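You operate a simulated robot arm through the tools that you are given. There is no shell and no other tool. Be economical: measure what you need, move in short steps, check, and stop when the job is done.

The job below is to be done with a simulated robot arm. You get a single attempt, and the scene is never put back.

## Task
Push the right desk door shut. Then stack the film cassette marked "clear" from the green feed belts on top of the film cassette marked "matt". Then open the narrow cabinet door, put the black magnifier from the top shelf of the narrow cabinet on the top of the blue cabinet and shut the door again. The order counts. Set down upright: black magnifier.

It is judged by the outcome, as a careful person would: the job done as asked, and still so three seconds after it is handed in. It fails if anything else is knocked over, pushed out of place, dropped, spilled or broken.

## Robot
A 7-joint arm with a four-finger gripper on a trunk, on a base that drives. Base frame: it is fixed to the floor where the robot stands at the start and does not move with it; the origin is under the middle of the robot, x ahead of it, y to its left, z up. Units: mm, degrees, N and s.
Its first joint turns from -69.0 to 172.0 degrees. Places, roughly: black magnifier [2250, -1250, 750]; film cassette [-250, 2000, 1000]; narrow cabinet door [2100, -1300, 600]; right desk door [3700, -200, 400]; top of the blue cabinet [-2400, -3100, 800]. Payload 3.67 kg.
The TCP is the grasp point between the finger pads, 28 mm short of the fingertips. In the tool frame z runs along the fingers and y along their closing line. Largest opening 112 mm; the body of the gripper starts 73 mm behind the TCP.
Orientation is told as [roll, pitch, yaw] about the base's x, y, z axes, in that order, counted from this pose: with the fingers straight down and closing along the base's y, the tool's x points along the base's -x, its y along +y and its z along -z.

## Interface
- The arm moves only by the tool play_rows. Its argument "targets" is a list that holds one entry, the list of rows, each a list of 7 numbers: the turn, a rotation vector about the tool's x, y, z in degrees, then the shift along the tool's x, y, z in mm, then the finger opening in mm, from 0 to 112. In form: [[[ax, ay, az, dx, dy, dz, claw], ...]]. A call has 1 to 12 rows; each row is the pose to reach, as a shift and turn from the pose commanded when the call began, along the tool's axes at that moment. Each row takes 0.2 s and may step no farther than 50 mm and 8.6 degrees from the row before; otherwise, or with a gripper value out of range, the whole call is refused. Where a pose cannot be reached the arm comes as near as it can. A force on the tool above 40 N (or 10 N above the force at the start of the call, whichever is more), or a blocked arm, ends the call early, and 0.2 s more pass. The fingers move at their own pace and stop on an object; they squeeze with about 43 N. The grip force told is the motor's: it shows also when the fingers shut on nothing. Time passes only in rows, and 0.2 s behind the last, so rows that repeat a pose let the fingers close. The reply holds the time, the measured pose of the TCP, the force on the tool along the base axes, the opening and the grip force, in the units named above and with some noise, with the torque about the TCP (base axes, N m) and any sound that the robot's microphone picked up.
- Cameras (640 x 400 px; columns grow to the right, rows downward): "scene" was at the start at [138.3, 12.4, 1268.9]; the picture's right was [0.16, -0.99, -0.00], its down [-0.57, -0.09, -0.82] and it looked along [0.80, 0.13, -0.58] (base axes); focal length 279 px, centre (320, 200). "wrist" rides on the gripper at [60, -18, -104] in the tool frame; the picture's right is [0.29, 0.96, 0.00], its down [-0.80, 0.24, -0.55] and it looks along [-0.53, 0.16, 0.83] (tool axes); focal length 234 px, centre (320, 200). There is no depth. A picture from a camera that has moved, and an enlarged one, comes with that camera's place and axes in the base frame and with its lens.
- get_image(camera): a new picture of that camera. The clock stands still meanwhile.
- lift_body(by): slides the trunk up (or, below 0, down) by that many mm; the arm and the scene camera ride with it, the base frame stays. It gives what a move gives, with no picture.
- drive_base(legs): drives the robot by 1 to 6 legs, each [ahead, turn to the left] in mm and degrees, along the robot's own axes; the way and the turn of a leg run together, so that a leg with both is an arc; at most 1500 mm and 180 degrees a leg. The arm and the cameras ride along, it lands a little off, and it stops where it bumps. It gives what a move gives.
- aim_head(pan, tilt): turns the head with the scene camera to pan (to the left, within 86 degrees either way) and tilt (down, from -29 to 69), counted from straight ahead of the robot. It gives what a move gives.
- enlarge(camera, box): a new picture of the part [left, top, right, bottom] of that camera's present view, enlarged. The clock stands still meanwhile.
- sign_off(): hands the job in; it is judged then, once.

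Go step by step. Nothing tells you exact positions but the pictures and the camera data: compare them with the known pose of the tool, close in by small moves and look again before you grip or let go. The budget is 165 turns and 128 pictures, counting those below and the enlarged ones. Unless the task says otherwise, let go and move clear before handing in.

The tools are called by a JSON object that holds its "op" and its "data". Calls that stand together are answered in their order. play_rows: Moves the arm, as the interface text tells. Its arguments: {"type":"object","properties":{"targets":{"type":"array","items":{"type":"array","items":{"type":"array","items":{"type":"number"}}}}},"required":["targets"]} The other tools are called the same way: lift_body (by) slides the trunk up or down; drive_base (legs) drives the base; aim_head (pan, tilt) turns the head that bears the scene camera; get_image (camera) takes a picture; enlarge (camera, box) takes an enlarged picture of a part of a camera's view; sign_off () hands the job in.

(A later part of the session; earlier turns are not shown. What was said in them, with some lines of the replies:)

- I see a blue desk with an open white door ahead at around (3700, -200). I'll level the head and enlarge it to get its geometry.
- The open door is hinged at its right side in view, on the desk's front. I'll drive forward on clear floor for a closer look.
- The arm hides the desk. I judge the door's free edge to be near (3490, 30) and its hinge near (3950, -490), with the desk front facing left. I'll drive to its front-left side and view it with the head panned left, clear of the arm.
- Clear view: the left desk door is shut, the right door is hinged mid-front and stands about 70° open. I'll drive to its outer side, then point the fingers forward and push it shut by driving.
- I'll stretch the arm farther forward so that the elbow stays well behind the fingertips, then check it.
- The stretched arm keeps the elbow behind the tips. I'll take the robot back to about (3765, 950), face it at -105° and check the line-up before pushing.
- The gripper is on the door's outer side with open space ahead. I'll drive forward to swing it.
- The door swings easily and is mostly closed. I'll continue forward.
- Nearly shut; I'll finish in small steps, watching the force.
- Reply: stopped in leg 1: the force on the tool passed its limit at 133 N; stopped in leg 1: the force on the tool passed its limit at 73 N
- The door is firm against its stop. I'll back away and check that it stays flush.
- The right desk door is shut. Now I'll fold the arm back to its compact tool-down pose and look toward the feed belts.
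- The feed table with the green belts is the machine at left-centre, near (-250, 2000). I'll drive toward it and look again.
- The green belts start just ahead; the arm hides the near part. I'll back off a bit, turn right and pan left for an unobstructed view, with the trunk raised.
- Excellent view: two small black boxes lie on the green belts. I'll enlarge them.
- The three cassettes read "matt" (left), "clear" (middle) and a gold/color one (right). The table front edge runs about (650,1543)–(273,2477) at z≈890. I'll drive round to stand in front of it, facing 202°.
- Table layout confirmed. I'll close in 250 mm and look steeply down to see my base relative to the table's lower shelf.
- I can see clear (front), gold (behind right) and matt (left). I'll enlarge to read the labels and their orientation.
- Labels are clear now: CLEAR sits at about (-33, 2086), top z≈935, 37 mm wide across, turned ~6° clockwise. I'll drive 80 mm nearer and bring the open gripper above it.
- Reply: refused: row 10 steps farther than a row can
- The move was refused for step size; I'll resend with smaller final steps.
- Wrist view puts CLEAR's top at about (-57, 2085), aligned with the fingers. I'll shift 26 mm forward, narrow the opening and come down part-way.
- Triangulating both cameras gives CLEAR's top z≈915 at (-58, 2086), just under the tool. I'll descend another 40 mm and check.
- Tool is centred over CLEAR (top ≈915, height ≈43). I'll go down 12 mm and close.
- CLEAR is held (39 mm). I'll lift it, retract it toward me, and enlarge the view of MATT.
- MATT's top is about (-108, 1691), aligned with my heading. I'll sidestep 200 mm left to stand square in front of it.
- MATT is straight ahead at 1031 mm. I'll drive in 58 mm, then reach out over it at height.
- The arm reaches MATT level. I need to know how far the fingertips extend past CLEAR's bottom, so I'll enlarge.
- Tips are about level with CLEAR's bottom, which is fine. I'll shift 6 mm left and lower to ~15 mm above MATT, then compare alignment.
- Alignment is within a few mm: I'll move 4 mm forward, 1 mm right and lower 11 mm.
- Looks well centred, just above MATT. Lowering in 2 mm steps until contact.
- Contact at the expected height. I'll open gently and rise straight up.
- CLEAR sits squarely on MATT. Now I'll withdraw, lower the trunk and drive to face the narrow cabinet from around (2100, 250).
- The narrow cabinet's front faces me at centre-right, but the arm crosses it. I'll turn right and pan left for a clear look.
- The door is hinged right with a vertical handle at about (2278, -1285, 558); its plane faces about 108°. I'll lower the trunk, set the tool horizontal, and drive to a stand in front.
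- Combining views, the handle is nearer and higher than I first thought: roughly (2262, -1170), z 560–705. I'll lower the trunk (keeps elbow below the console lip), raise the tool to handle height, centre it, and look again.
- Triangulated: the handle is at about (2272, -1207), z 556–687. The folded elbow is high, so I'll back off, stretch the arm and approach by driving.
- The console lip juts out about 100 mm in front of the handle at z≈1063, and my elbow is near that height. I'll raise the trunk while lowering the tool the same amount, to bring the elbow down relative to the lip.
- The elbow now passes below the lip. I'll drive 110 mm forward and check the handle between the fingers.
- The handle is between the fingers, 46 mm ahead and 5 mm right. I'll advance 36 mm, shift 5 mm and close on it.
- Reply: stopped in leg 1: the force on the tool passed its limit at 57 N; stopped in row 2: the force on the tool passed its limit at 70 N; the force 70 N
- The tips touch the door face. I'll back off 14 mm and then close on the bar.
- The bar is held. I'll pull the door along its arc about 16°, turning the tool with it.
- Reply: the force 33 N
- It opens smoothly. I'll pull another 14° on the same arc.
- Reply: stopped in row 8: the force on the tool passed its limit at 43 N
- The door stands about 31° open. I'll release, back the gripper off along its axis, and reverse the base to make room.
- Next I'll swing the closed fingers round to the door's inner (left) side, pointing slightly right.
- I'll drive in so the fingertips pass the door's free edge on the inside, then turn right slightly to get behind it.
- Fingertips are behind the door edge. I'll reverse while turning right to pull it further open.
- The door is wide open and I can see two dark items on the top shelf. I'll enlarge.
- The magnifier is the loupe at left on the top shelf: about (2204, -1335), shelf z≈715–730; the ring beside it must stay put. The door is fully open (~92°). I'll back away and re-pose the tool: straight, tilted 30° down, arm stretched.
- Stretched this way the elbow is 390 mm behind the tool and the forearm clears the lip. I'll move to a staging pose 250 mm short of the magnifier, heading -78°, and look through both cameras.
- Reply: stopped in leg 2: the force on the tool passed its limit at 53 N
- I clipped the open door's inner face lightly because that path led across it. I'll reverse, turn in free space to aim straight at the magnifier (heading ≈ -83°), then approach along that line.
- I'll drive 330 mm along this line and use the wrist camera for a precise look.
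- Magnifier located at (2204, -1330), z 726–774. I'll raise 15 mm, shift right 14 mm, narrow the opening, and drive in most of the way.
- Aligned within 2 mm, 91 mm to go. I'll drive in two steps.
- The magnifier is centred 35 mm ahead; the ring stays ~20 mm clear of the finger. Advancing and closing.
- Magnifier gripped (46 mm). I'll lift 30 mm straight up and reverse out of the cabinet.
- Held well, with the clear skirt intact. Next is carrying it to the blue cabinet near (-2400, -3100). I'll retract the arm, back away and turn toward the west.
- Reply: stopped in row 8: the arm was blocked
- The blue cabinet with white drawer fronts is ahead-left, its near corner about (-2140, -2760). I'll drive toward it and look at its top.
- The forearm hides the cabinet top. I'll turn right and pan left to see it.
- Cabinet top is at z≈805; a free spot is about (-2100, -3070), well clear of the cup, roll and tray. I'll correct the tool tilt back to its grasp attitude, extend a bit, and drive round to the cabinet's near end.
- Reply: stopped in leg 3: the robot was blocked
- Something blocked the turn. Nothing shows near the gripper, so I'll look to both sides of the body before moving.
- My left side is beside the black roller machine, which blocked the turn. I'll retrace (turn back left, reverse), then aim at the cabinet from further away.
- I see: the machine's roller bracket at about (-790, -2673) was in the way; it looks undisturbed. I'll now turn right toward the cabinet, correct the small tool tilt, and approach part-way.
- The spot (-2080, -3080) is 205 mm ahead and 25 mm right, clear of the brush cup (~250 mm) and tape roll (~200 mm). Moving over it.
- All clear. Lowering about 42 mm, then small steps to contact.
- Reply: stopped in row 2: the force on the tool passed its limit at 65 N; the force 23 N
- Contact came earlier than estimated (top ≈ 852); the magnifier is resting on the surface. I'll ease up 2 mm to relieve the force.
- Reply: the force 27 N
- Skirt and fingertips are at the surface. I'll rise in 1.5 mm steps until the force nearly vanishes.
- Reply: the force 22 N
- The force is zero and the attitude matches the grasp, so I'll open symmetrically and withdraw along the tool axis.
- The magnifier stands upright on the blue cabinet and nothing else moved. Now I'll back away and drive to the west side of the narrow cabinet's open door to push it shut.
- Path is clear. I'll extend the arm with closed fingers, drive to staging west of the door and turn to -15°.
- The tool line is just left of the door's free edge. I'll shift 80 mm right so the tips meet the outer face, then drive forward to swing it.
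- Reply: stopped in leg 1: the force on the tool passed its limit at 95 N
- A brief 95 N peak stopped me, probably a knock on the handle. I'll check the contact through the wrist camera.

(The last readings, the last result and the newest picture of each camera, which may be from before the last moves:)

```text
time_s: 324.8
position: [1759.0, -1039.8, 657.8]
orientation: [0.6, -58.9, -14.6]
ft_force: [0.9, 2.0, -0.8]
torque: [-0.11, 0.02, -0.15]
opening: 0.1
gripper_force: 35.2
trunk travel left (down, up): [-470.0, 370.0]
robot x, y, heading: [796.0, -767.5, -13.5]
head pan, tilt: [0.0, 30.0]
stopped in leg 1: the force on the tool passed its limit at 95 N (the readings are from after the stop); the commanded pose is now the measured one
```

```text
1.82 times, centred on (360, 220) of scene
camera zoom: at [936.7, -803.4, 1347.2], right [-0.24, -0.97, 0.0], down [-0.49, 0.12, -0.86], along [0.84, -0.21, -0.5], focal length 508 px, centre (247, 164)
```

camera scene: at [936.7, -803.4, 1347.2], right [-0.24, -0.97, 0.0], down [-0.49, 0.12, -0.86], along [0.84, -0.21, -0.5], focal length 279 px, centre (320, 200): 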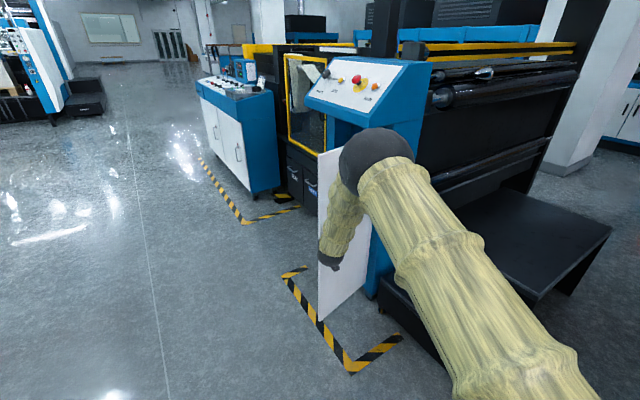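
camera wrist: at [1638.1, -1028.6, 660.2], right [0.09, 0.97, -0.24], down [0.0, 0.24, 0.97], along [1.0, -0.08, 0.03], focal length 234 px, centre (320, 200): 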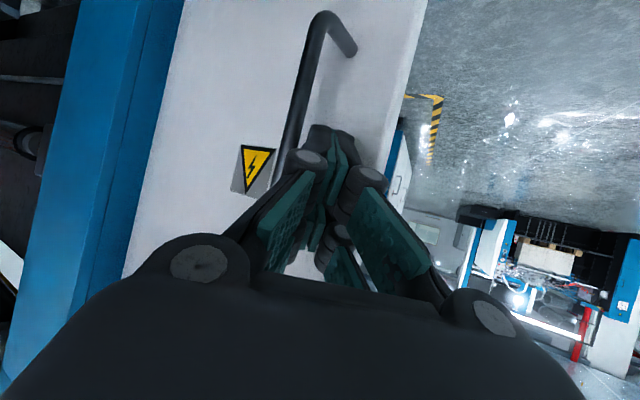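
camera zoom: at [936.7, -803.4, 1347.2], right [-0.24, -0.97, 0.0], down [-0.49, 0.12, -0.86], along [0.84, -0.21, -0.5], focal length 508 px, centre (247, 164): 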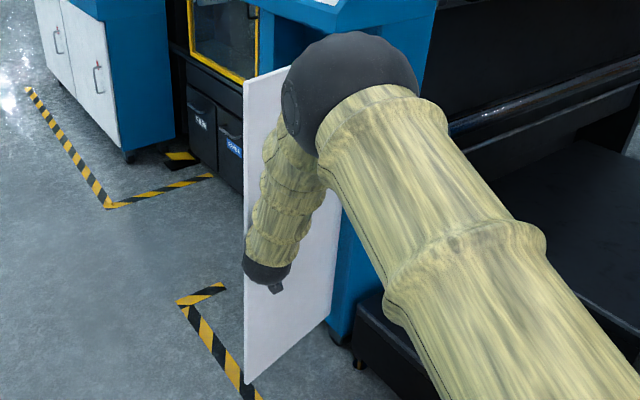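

I'll push gently with the arm first to see whether the door moves.

{"op": "play_rows", "data": {"targets": [[[0, 0, 0, -4, 0, 7, 0], [0, 0, 0, -8, 0, 14, 0], [0, 0, 0, -12, 0, 21, 0], [0, 0, 0, -17, 0, 28, 0], [0, 0, 0, -21, 0, 35, 0], [0, 0, 0, -25, 0, 42, 0]]]}}

{"op": "drive_base", "data": {"legs": [[60, 0]]}}

{"op": "get_image", "data": {"camera": "scene"}}

```text
time_s: 325.4
position: [1769.2, -1034.8, 655.3]
orientation: [1.1, -58.6, -14.6]
ft_force: [-4.4, 4.9, 2.5]
torque: [-0.04, -0.1, 0.03]
opening: 6.1
gripper_force: 36.3
trunk travel left (down, up): [-470.0, 370.0]
robot x, y, heading: [794.4, -767.8, -13.5]
head pan, tilt: [0.0, 30.0]
stopped in row 2: the force on the tool passed its limit at 47 N (the readings are from after the stop); the commanded pose is now the measured one
```

```text
time_s: 326.1
position: [1778.6, -1027.6, 647.2]
orientation: [1.4, -57.8, -14.1]
ft_force: [-2.4, 2.6, -1.3]
torque: [-0.01, -0.01, 0.01]
opening: 0.2
gripper_force: 36.2
trunk travel left (down, up): [-470.0, 370.0]
robot x, y, heading: [807.8, -771.3, -13.6]
head pan, tilt: [0.0, 30.0]
stopped in leg 1: the force on the tool passed its limit at 59 N (the readings are from after the stop); the commanded pose is now the measured one
```

```text
29 pictures are left
camera scene: at [946.3, -807.6, 1347.3], right [-0.23, -0.97, 0.0], down [-0.49, 0.12, -0.87], along [0.84, -0.2, -0.5], focal length 279 px, centre (320, 200)
```

scene: 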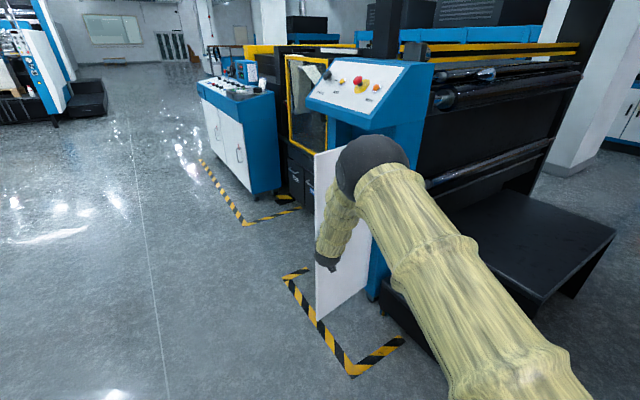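

The tips are pressing head-on on the handle bar. I'll back off, raise above the handle, and push on the flat door face near its edge.

{"op": "drive_base", "data": {"legs": [[-60, 0]]}}

{"op": "play_rows", "data": {"targets": [[[0, 0, 0, -30, 0, -18, 0], [0, 0, 0, -60, 0, -36, 0], [0, 0, 0, -90, 0, -54, 0], [0, 0, 0, -111, 0, -67, 0], [0, 0, 0, -111, 0, -67, 0]]]}}

{"op": "drive_base", "data": {"legs": [[70, 0]]}}

{"op": "drive_base", "data": {"legs": [[50, 0]]}}

{"op": "get_image", "data": {"camera": "wrist"}}

```text
time_s: 327.1
position: [1718.5, -1014.2, 648.7]
orientation: [1.3, -58.0, -14.2]
ft_force: [0.2, 0.3, 0.9]
torque: [-0.01, 0.0, -0.01]
opening: 0.4
gripper_force: 35.7
trunk travel left (down, up): [-470.0, 370.0]
robot x, y, heading: [748.6, -761.9, -13.8]
head pan, tilt: [0.0, 30.0]
```

```text
time_s: 328.3
position: [1721.4, -1017.4, 775.9]
orientation: [1.4, -57.8, -14.3]
ft_force: [-0.3, 0.1, -0.5]
torque: [0.01, 0.06, 0.01]
opening: 0.1
gripper_force: 35.5
trunk travel left (down, up): [-470.0, 370.0]
robot x, y, heading: [750.2, -759.2, -13.7]
head pan, tilt: [0.0, 30.0]
```

```text
time_s: 329.3
position: [1790.4, -1034.2, 774.4]
orientation: [1.3, -57.7, -14.1]
ft_force: [0.8, 0.8, 0.2]
torque: [0.0, -0.04, 0.01]
opening: 0.1
gripper_force: 35.2
trunk travel left (down, up): [-470.0, 370.0]
robot x, y, heading: [821.1, -773.9, -13.6]
head pan, tilt: [0.0, 30.0]
```

```text
time_s: 330.2
position: [1838.9, -1045.0, 773.7]
orientation: [1.3, -57.7, -14.1]
ft_force: [0.9, -0.4, 0.1]
torque: [-0.01, -0.05, 0.0]
opening: 0.0
gripper_force: 36.2
trunk travel left (down, up): [-470.0, 370.0]
robot x, y, heading: [871.6, -787.5, -13.8]
head pan, tilt: [0.0, 30.0]
```

```text
28 pictures are left
camera wrist: at [1718.5, -1037.0, 778.9], right [0.07, 0.97, -0.23], down [0.01, 0.23, 0.97], along [1.0, -0.07, 0.01], focal length 234 px, centre (320, 200)
```

wrist: 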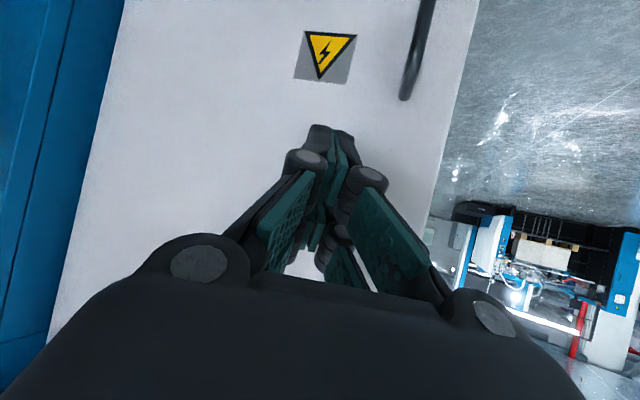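

Now on the flat face without resistance. Continuing forward in small legs.

{"op": "drive_base", "data": {"legs": [[60, 0]]}}

{"op": "drive_base", "data": {"legs": [[60, 0]]}}

{"op": "get_image", "data": {"camera": "scene"}}

```text
time_s: 331.2
position: [1898.1, -1059.7, 773.6]
orientation: [1.2, -57.8, -14.1]
ft_force: [-0.4, 0.0, 0.1]
torque: [-0.02, 0.01, 0.0]
opening: 0.1
gripper_force: 36.0
trunk travel left (down, up): [-470.0, 370.0]
robot x, y, heading: [925.9, -801.7, -13.6]
head pan, tilt: [0.0, 30.0]
```

```text
time_s: 332.2
position: [1958.4, -1073.5, 773.9]
orientation: [1.3, -57.7, -14.1]
ft_force: [0.5, -0.1, -0.1]
torque: [-0.02, -0.01, 0.01]
opening: 0.0
gripper_force: 35.7
trunk travel left (down, up): [-470.0, 370.0]
robot x, y, heading: [987.5, -816.8, -13.4]
head pan, tilt: [0.0, 30.0]
```

```text
27 pictures are left
camera scene: at [1124.7, -850.2, 1347.0], right [-0.23, -0.97, 0.0], down [-0.49, 0.12, -0.87], along [0.84, -0.2, -0.5], focal length 279 px, centre (320, 200)
```

scene: 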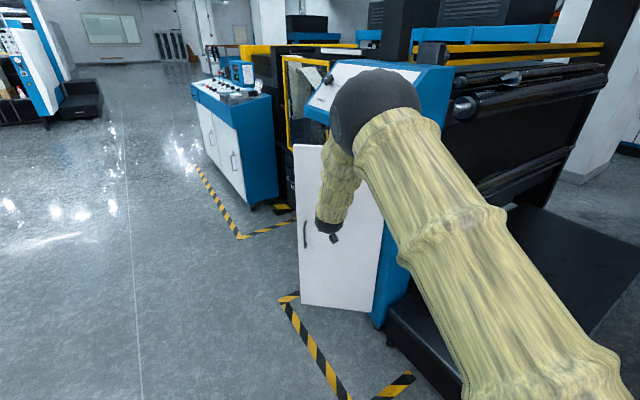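

The door is swinging shut. I'll continue 180 mm more.

{"op": "drive_base", "data": {"legs": [[90, 0]]}}

{"op": "drive_base", "data": {"legs": [[90, 0]]}}

{"op": "get_image", "data": {"camera": "scene"}}

```text
time_s: 333.3
position: [2045.9, -1093.2, 772.4]
orientation: [1.3, -57.6, -13.9]
ft_force: [1.0, 0.0, -0.7]
torque: [-0.01, -0.01, -0.01]
opening: 0.0
gripper_force: 35.3
trunk travel left (down, up): [-470.0, 370.0]
robot x, y, heading: [1073.1, -833.1, -13.5]
head pan, tilt: [0.0, 30.0]
```

```text
time_s: 334.4
position: [2135.2, -1112.4, 772.2]
orientation: [1.3, -57.6, -13.8]
ft_force: [0.6, -0.8, -0.6]
torque: [0.01, -0.04, -0.02]
opening: 0.0
gripper_force: 35.7
trunk travel left (down, up): [-470.0, 370.0]
robot x, y, heading: [1159.8, -856.8, -13.1]
head pan, tilt: [0.0, 30.0]
```

```text
26 pictures are left
camera scene: at [1301.5, -892.0, 1346.9], right [-0.23, -0.97, 0.0], down [-0.49, 0.12, -0.87], along [0.84, -0.2, -0.5], focal length 279 px, centre (320, 200)
```

scene: 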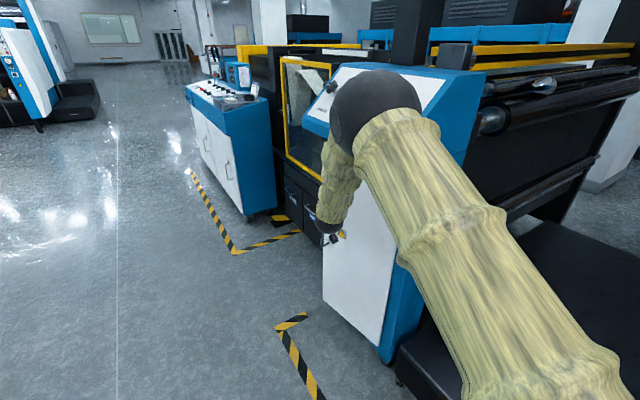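

Door is about 25–30° from shut. I'll back off and come round to the front for the last push.

{"op": "drive_base", "data": {"legs": [[-340, 0], [0, 54.5], [1306, 0], [0, -113.2]]}}

{"op": "get_image", "data": {"camera": "scene"}}

```text
time_s: 349.9
position: [2119.8, -871.1, 773.8]
orientation: [1.3, -57.7, -71.3]
ft_force: [0.6, -1.1, -0.3]
torque: [0.01, 0.04, -0.02]
opening: 0.1
gripper_force: 35.3
trunk travel left (down, up): [-470.0, 370.0]
robot x, y, heading: [1815.2, 91.1, -70.6]
head pan, tilt: [0.0, 30.0]
```

```text
25 pictures are left
camera scene: at [1858.2, -48.0, 1347.2], right [-0.94, -0.33, 0.0], down [-0.16, 0.47, -0.87], along [0.28, -0.82, -0.5], focal length 279 px, centre (320, 200)
```

scene: 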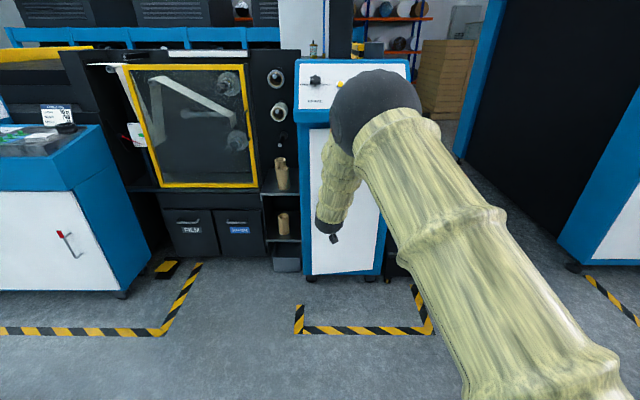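

The door looks nearly closed. I'll drive in and give the final push on the face above the handle.

{"op": "drive_base", "data": {"legs": [[270, 0]]}}

{"op": "get_image", "data": {"camera": "wrist"}}

{"op": "enlarge", "data": {"camera": "scene", "box": [220, 40, 460, 300]}}

```text
time_s: 351.8
position: [2209.8, -1120.9, 772.8]
orientation: [1.3, -57.5, -71.3]
ft_force: [0.1, -0.2, -0.2]
torque: [-0.02, 0.03, 0.01]
opening: 0.2
gripper_force: 36.2
trunk travel left (down, up): [-470.0, 370.0]
robot x, y, heading: [1897.4, -166.0, -70.6]
head pan, tilt: [0.0, 30.0]
```

```text
24 pictures are left
camera wrist: at [2152.1, -1015.5, 777.9], right [0.85, 0.47, -0.23], down [0.2, 0.12, 0.97], along [0.49, -0.87, 0.0], focal length 234 px, centre (320, 200)
```

wrist: 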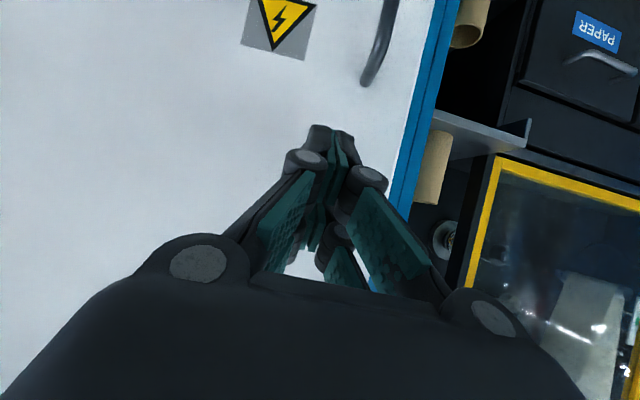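

```text
1.54 times, centred on (340, 170) of scene
camera zoom: at [1947.0, -300.3, 1347.1], right [-0.94, -0.33, 0.0], down [-0.17, 0.47, -0.87], along [0.29, -0.82, -0.5], focal length 430 px, centre (289, 246)
```

zoom: 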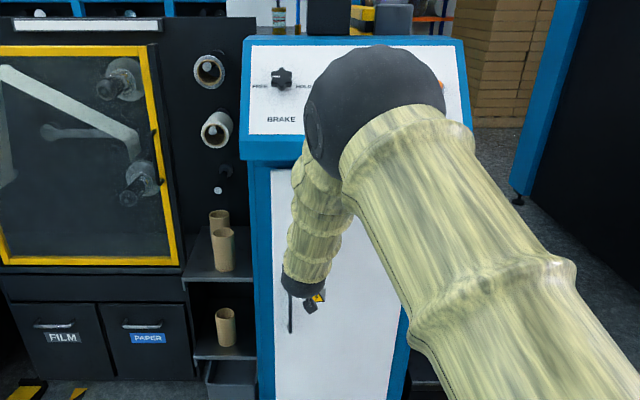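

I'll advance in small steps until the door is firm against its frame.

{"op": "drive_base", "data": {"legs": [[50, 0]]}}

{"op": "drive_base", "data": {"legs": [[20, 0]]}}

{"op": "drive_base", "data": {"legs": [[20, 0]]}}

```text
time_s: 352.7
position: [2226.6, -1169.3, 772.4]
orientation: [1.3, -57.6, -71.2]
ft_force: [0.8, -1.2, -0.3]
torque: [-0.02, -0.05, 0.04]
opening: 0.0
gripper_force: 35.5
trunk travel left (down, up): [-470.0, 370.0]
robot x, y, heading: [1919.9, -214.2, -70.5]
head pan, tilt: [0.0, 30.0]
```

```text
time_s: 353.6
position: [2232.5, -1184.3, 772.3]
orientation: [1.5, -57.6, -71.3]
ft_force: [0.5, 0.1, 0.5]
torque: [0.0, 0.04, 0.03]
opening: 0.0
gripper_force: 35.8
trunk travel left (down, up): [-470.0, 370.0]
robot x, y, heading: [1919.3, -230.0, -70.3]
head pan, tilt: [0.0, 30.0]
stopped in leg 1: the force on the tool passed its limit at 79 N (the readings are from after the stop); the commanded pose is now the measured one
```

```text
time_s: 354.4
position: [2232.5, -1183.7, 771.1]
orientation: [1.4, -57.2, -71.2]
ft_force: [-9.7, 21.5, 13.0]
torque: [-0.61, -0.18, -0.15]
opening: 0.0
gripper_force: 35.3
trunk travel left (down, up): [-470.0, 370.0]
robot x, y, heading: [1921.2, -235.5, -70.7]
head pan, tilt: [0.0, 30.0]
stopped in leg 1: the force on the tool passed its limit at 63 N (the readings are from after the stop); the commanded pose is now the measured one
```

Firm stop: the door is shut. I'll back away and verify from a clear angle.

{"op": "drive_base", "data": {"legs": [[-500, 0], [0, -45]]}}

{"op": "aim_head", "data": {"pan": 40, "tilt": 28}}

{"op": "get_image", "data": {"camera": "scene"}}

```text
time_s: 359.4
position: [1306.8, -659.6, 768.7]
orientation: [1.3, -57.1, -116.0]
ft_force: [-0.2, 0.1, 0.3]
torque: [0.0, 0.0, -0.02]
opening: 0.1
gripper_force: 35.4
trunk travel left (down, up): [-470.0, 370.0]
robot x, y, heading: [1756.5, 236.6, -115.5]
head pan, tilt: [0.0, 30.0]
```

```text
time_s: 360.4
position: [1307.4, -661.1, 769.4]
orientation: [1.5, -57.1, -115.9]
ft_force: [-0.3, 0.0, -0.2]
torque: [-0.01, -0.01, 0.0]
opening: 0.0
gripper_force: 36.0
trunk travel left (down, up): [-470.0, 370.0]
robot x, y, heading: [1758.3, 232.0, -115.7]
head pan, tilt: [40.0, 28.0]
```

```text
22 pictures are left
camera scene: at [1760.5, 97.7, 1350.4], right [-0.97, -0.25, 0.0], down [-0.12, 0.45, -0.88], along [0.22, -0.85, -0.47], focal length 279 px, centre (320, 200)
```

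scene: 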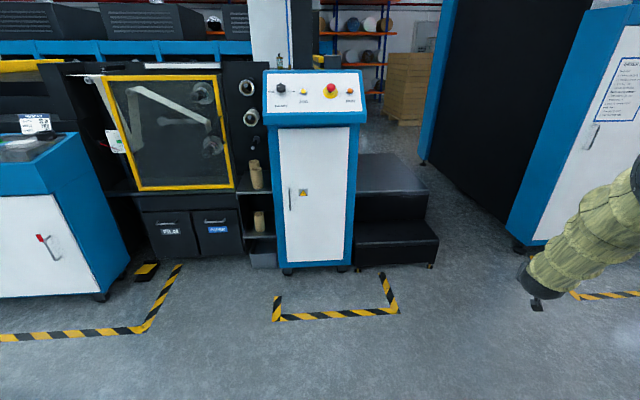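

The narrow cabinet door is flush. A last check on the desk door before handing in.

{"op": "enlarge", "data": {"camera": "scene", "box": [250, 110, 370, 280]}}

{"op": "aim_head", "data": {"pan": 75, "tilt": 22}}

{"op": "get_image", "data": {"camera": "scene"}}

```text
2.35 times, centred on (310, 195) of scene
camera zoom: at [1760.5, 97.7, 1350.4], right [-0.97, -0.25, 0.0], down [-0.12, 0.45, -0.88], along [0.22, -0.85, -0.47], focal length 657 px, centre (344, 212)
```

zoom: 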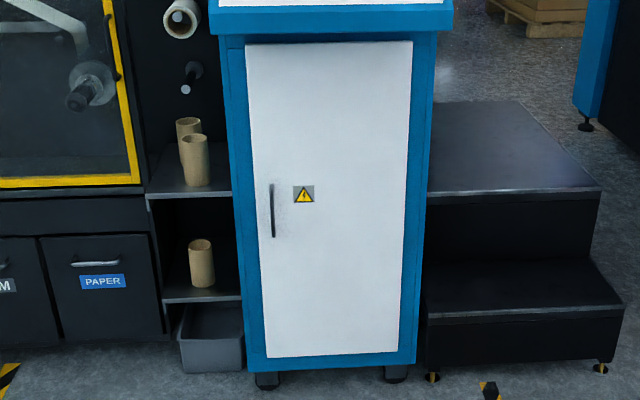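

```text
time_s: 361.4
position: [1306.3, -660.0, 768.8]
orientation: [1.5, -57.1, -116.1]
ft_force: [0.7, -0.3, 0.4]
torque: [0.02, 0.0, 0.01]
opening: 0.1
gripper_force: 35.8
trunk travel left (down, up): [-470.0, 370.0]
robot x, y, heading: [1759.7, 233.5, -115.6]
head pan, tilt: [75.0, 22.0]
```

```text
20 pictures are left
camera scene: at [1808.3, 125.7, 1360.1], right [-0.65, -0.76, 0.0], down [-0.28, 0.24, -0.93], along [0.7, -0.6, -0.37], focal length 279 px, centre (320, 200)
```

scene: 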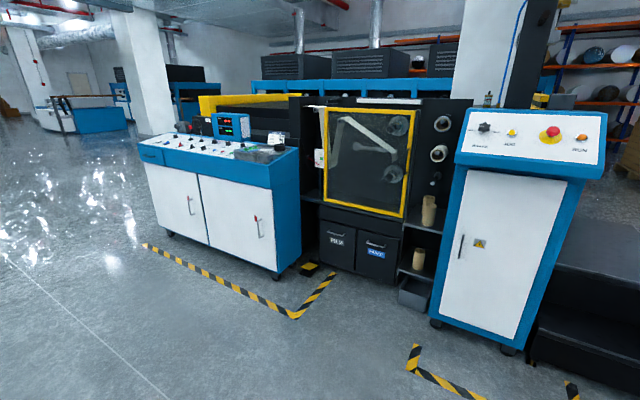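

Both doors are shut, the cassettes are stacked, and the magnifier stands upright on the blue cabinet, so I'm handing in.

{"op": "sign_off", "data": {}}

```text
The job is handed in.
```

The job is handed in, with every step done in the order you gave:

- **Right desk door:** it is shut.
- **Film cassettes:** "clear" sits on top of "matt" on the green belts, turned about 90° to it.
- **Magnifier:** it stands upright on top of the blue cabinet.
- **Narrow cabinet door:** it is shut again. I saw both doors flush in the last pictures.

There were a few bumps on the way. My base was stopped by the bracket on the black roller machine near the blue cabinet. I also knocked the narrow cabinet door and its handle, and I pressed the magnifier down hard (65 N) when setting it down. Nothing looked moved or damaged in the pictures afterwards.
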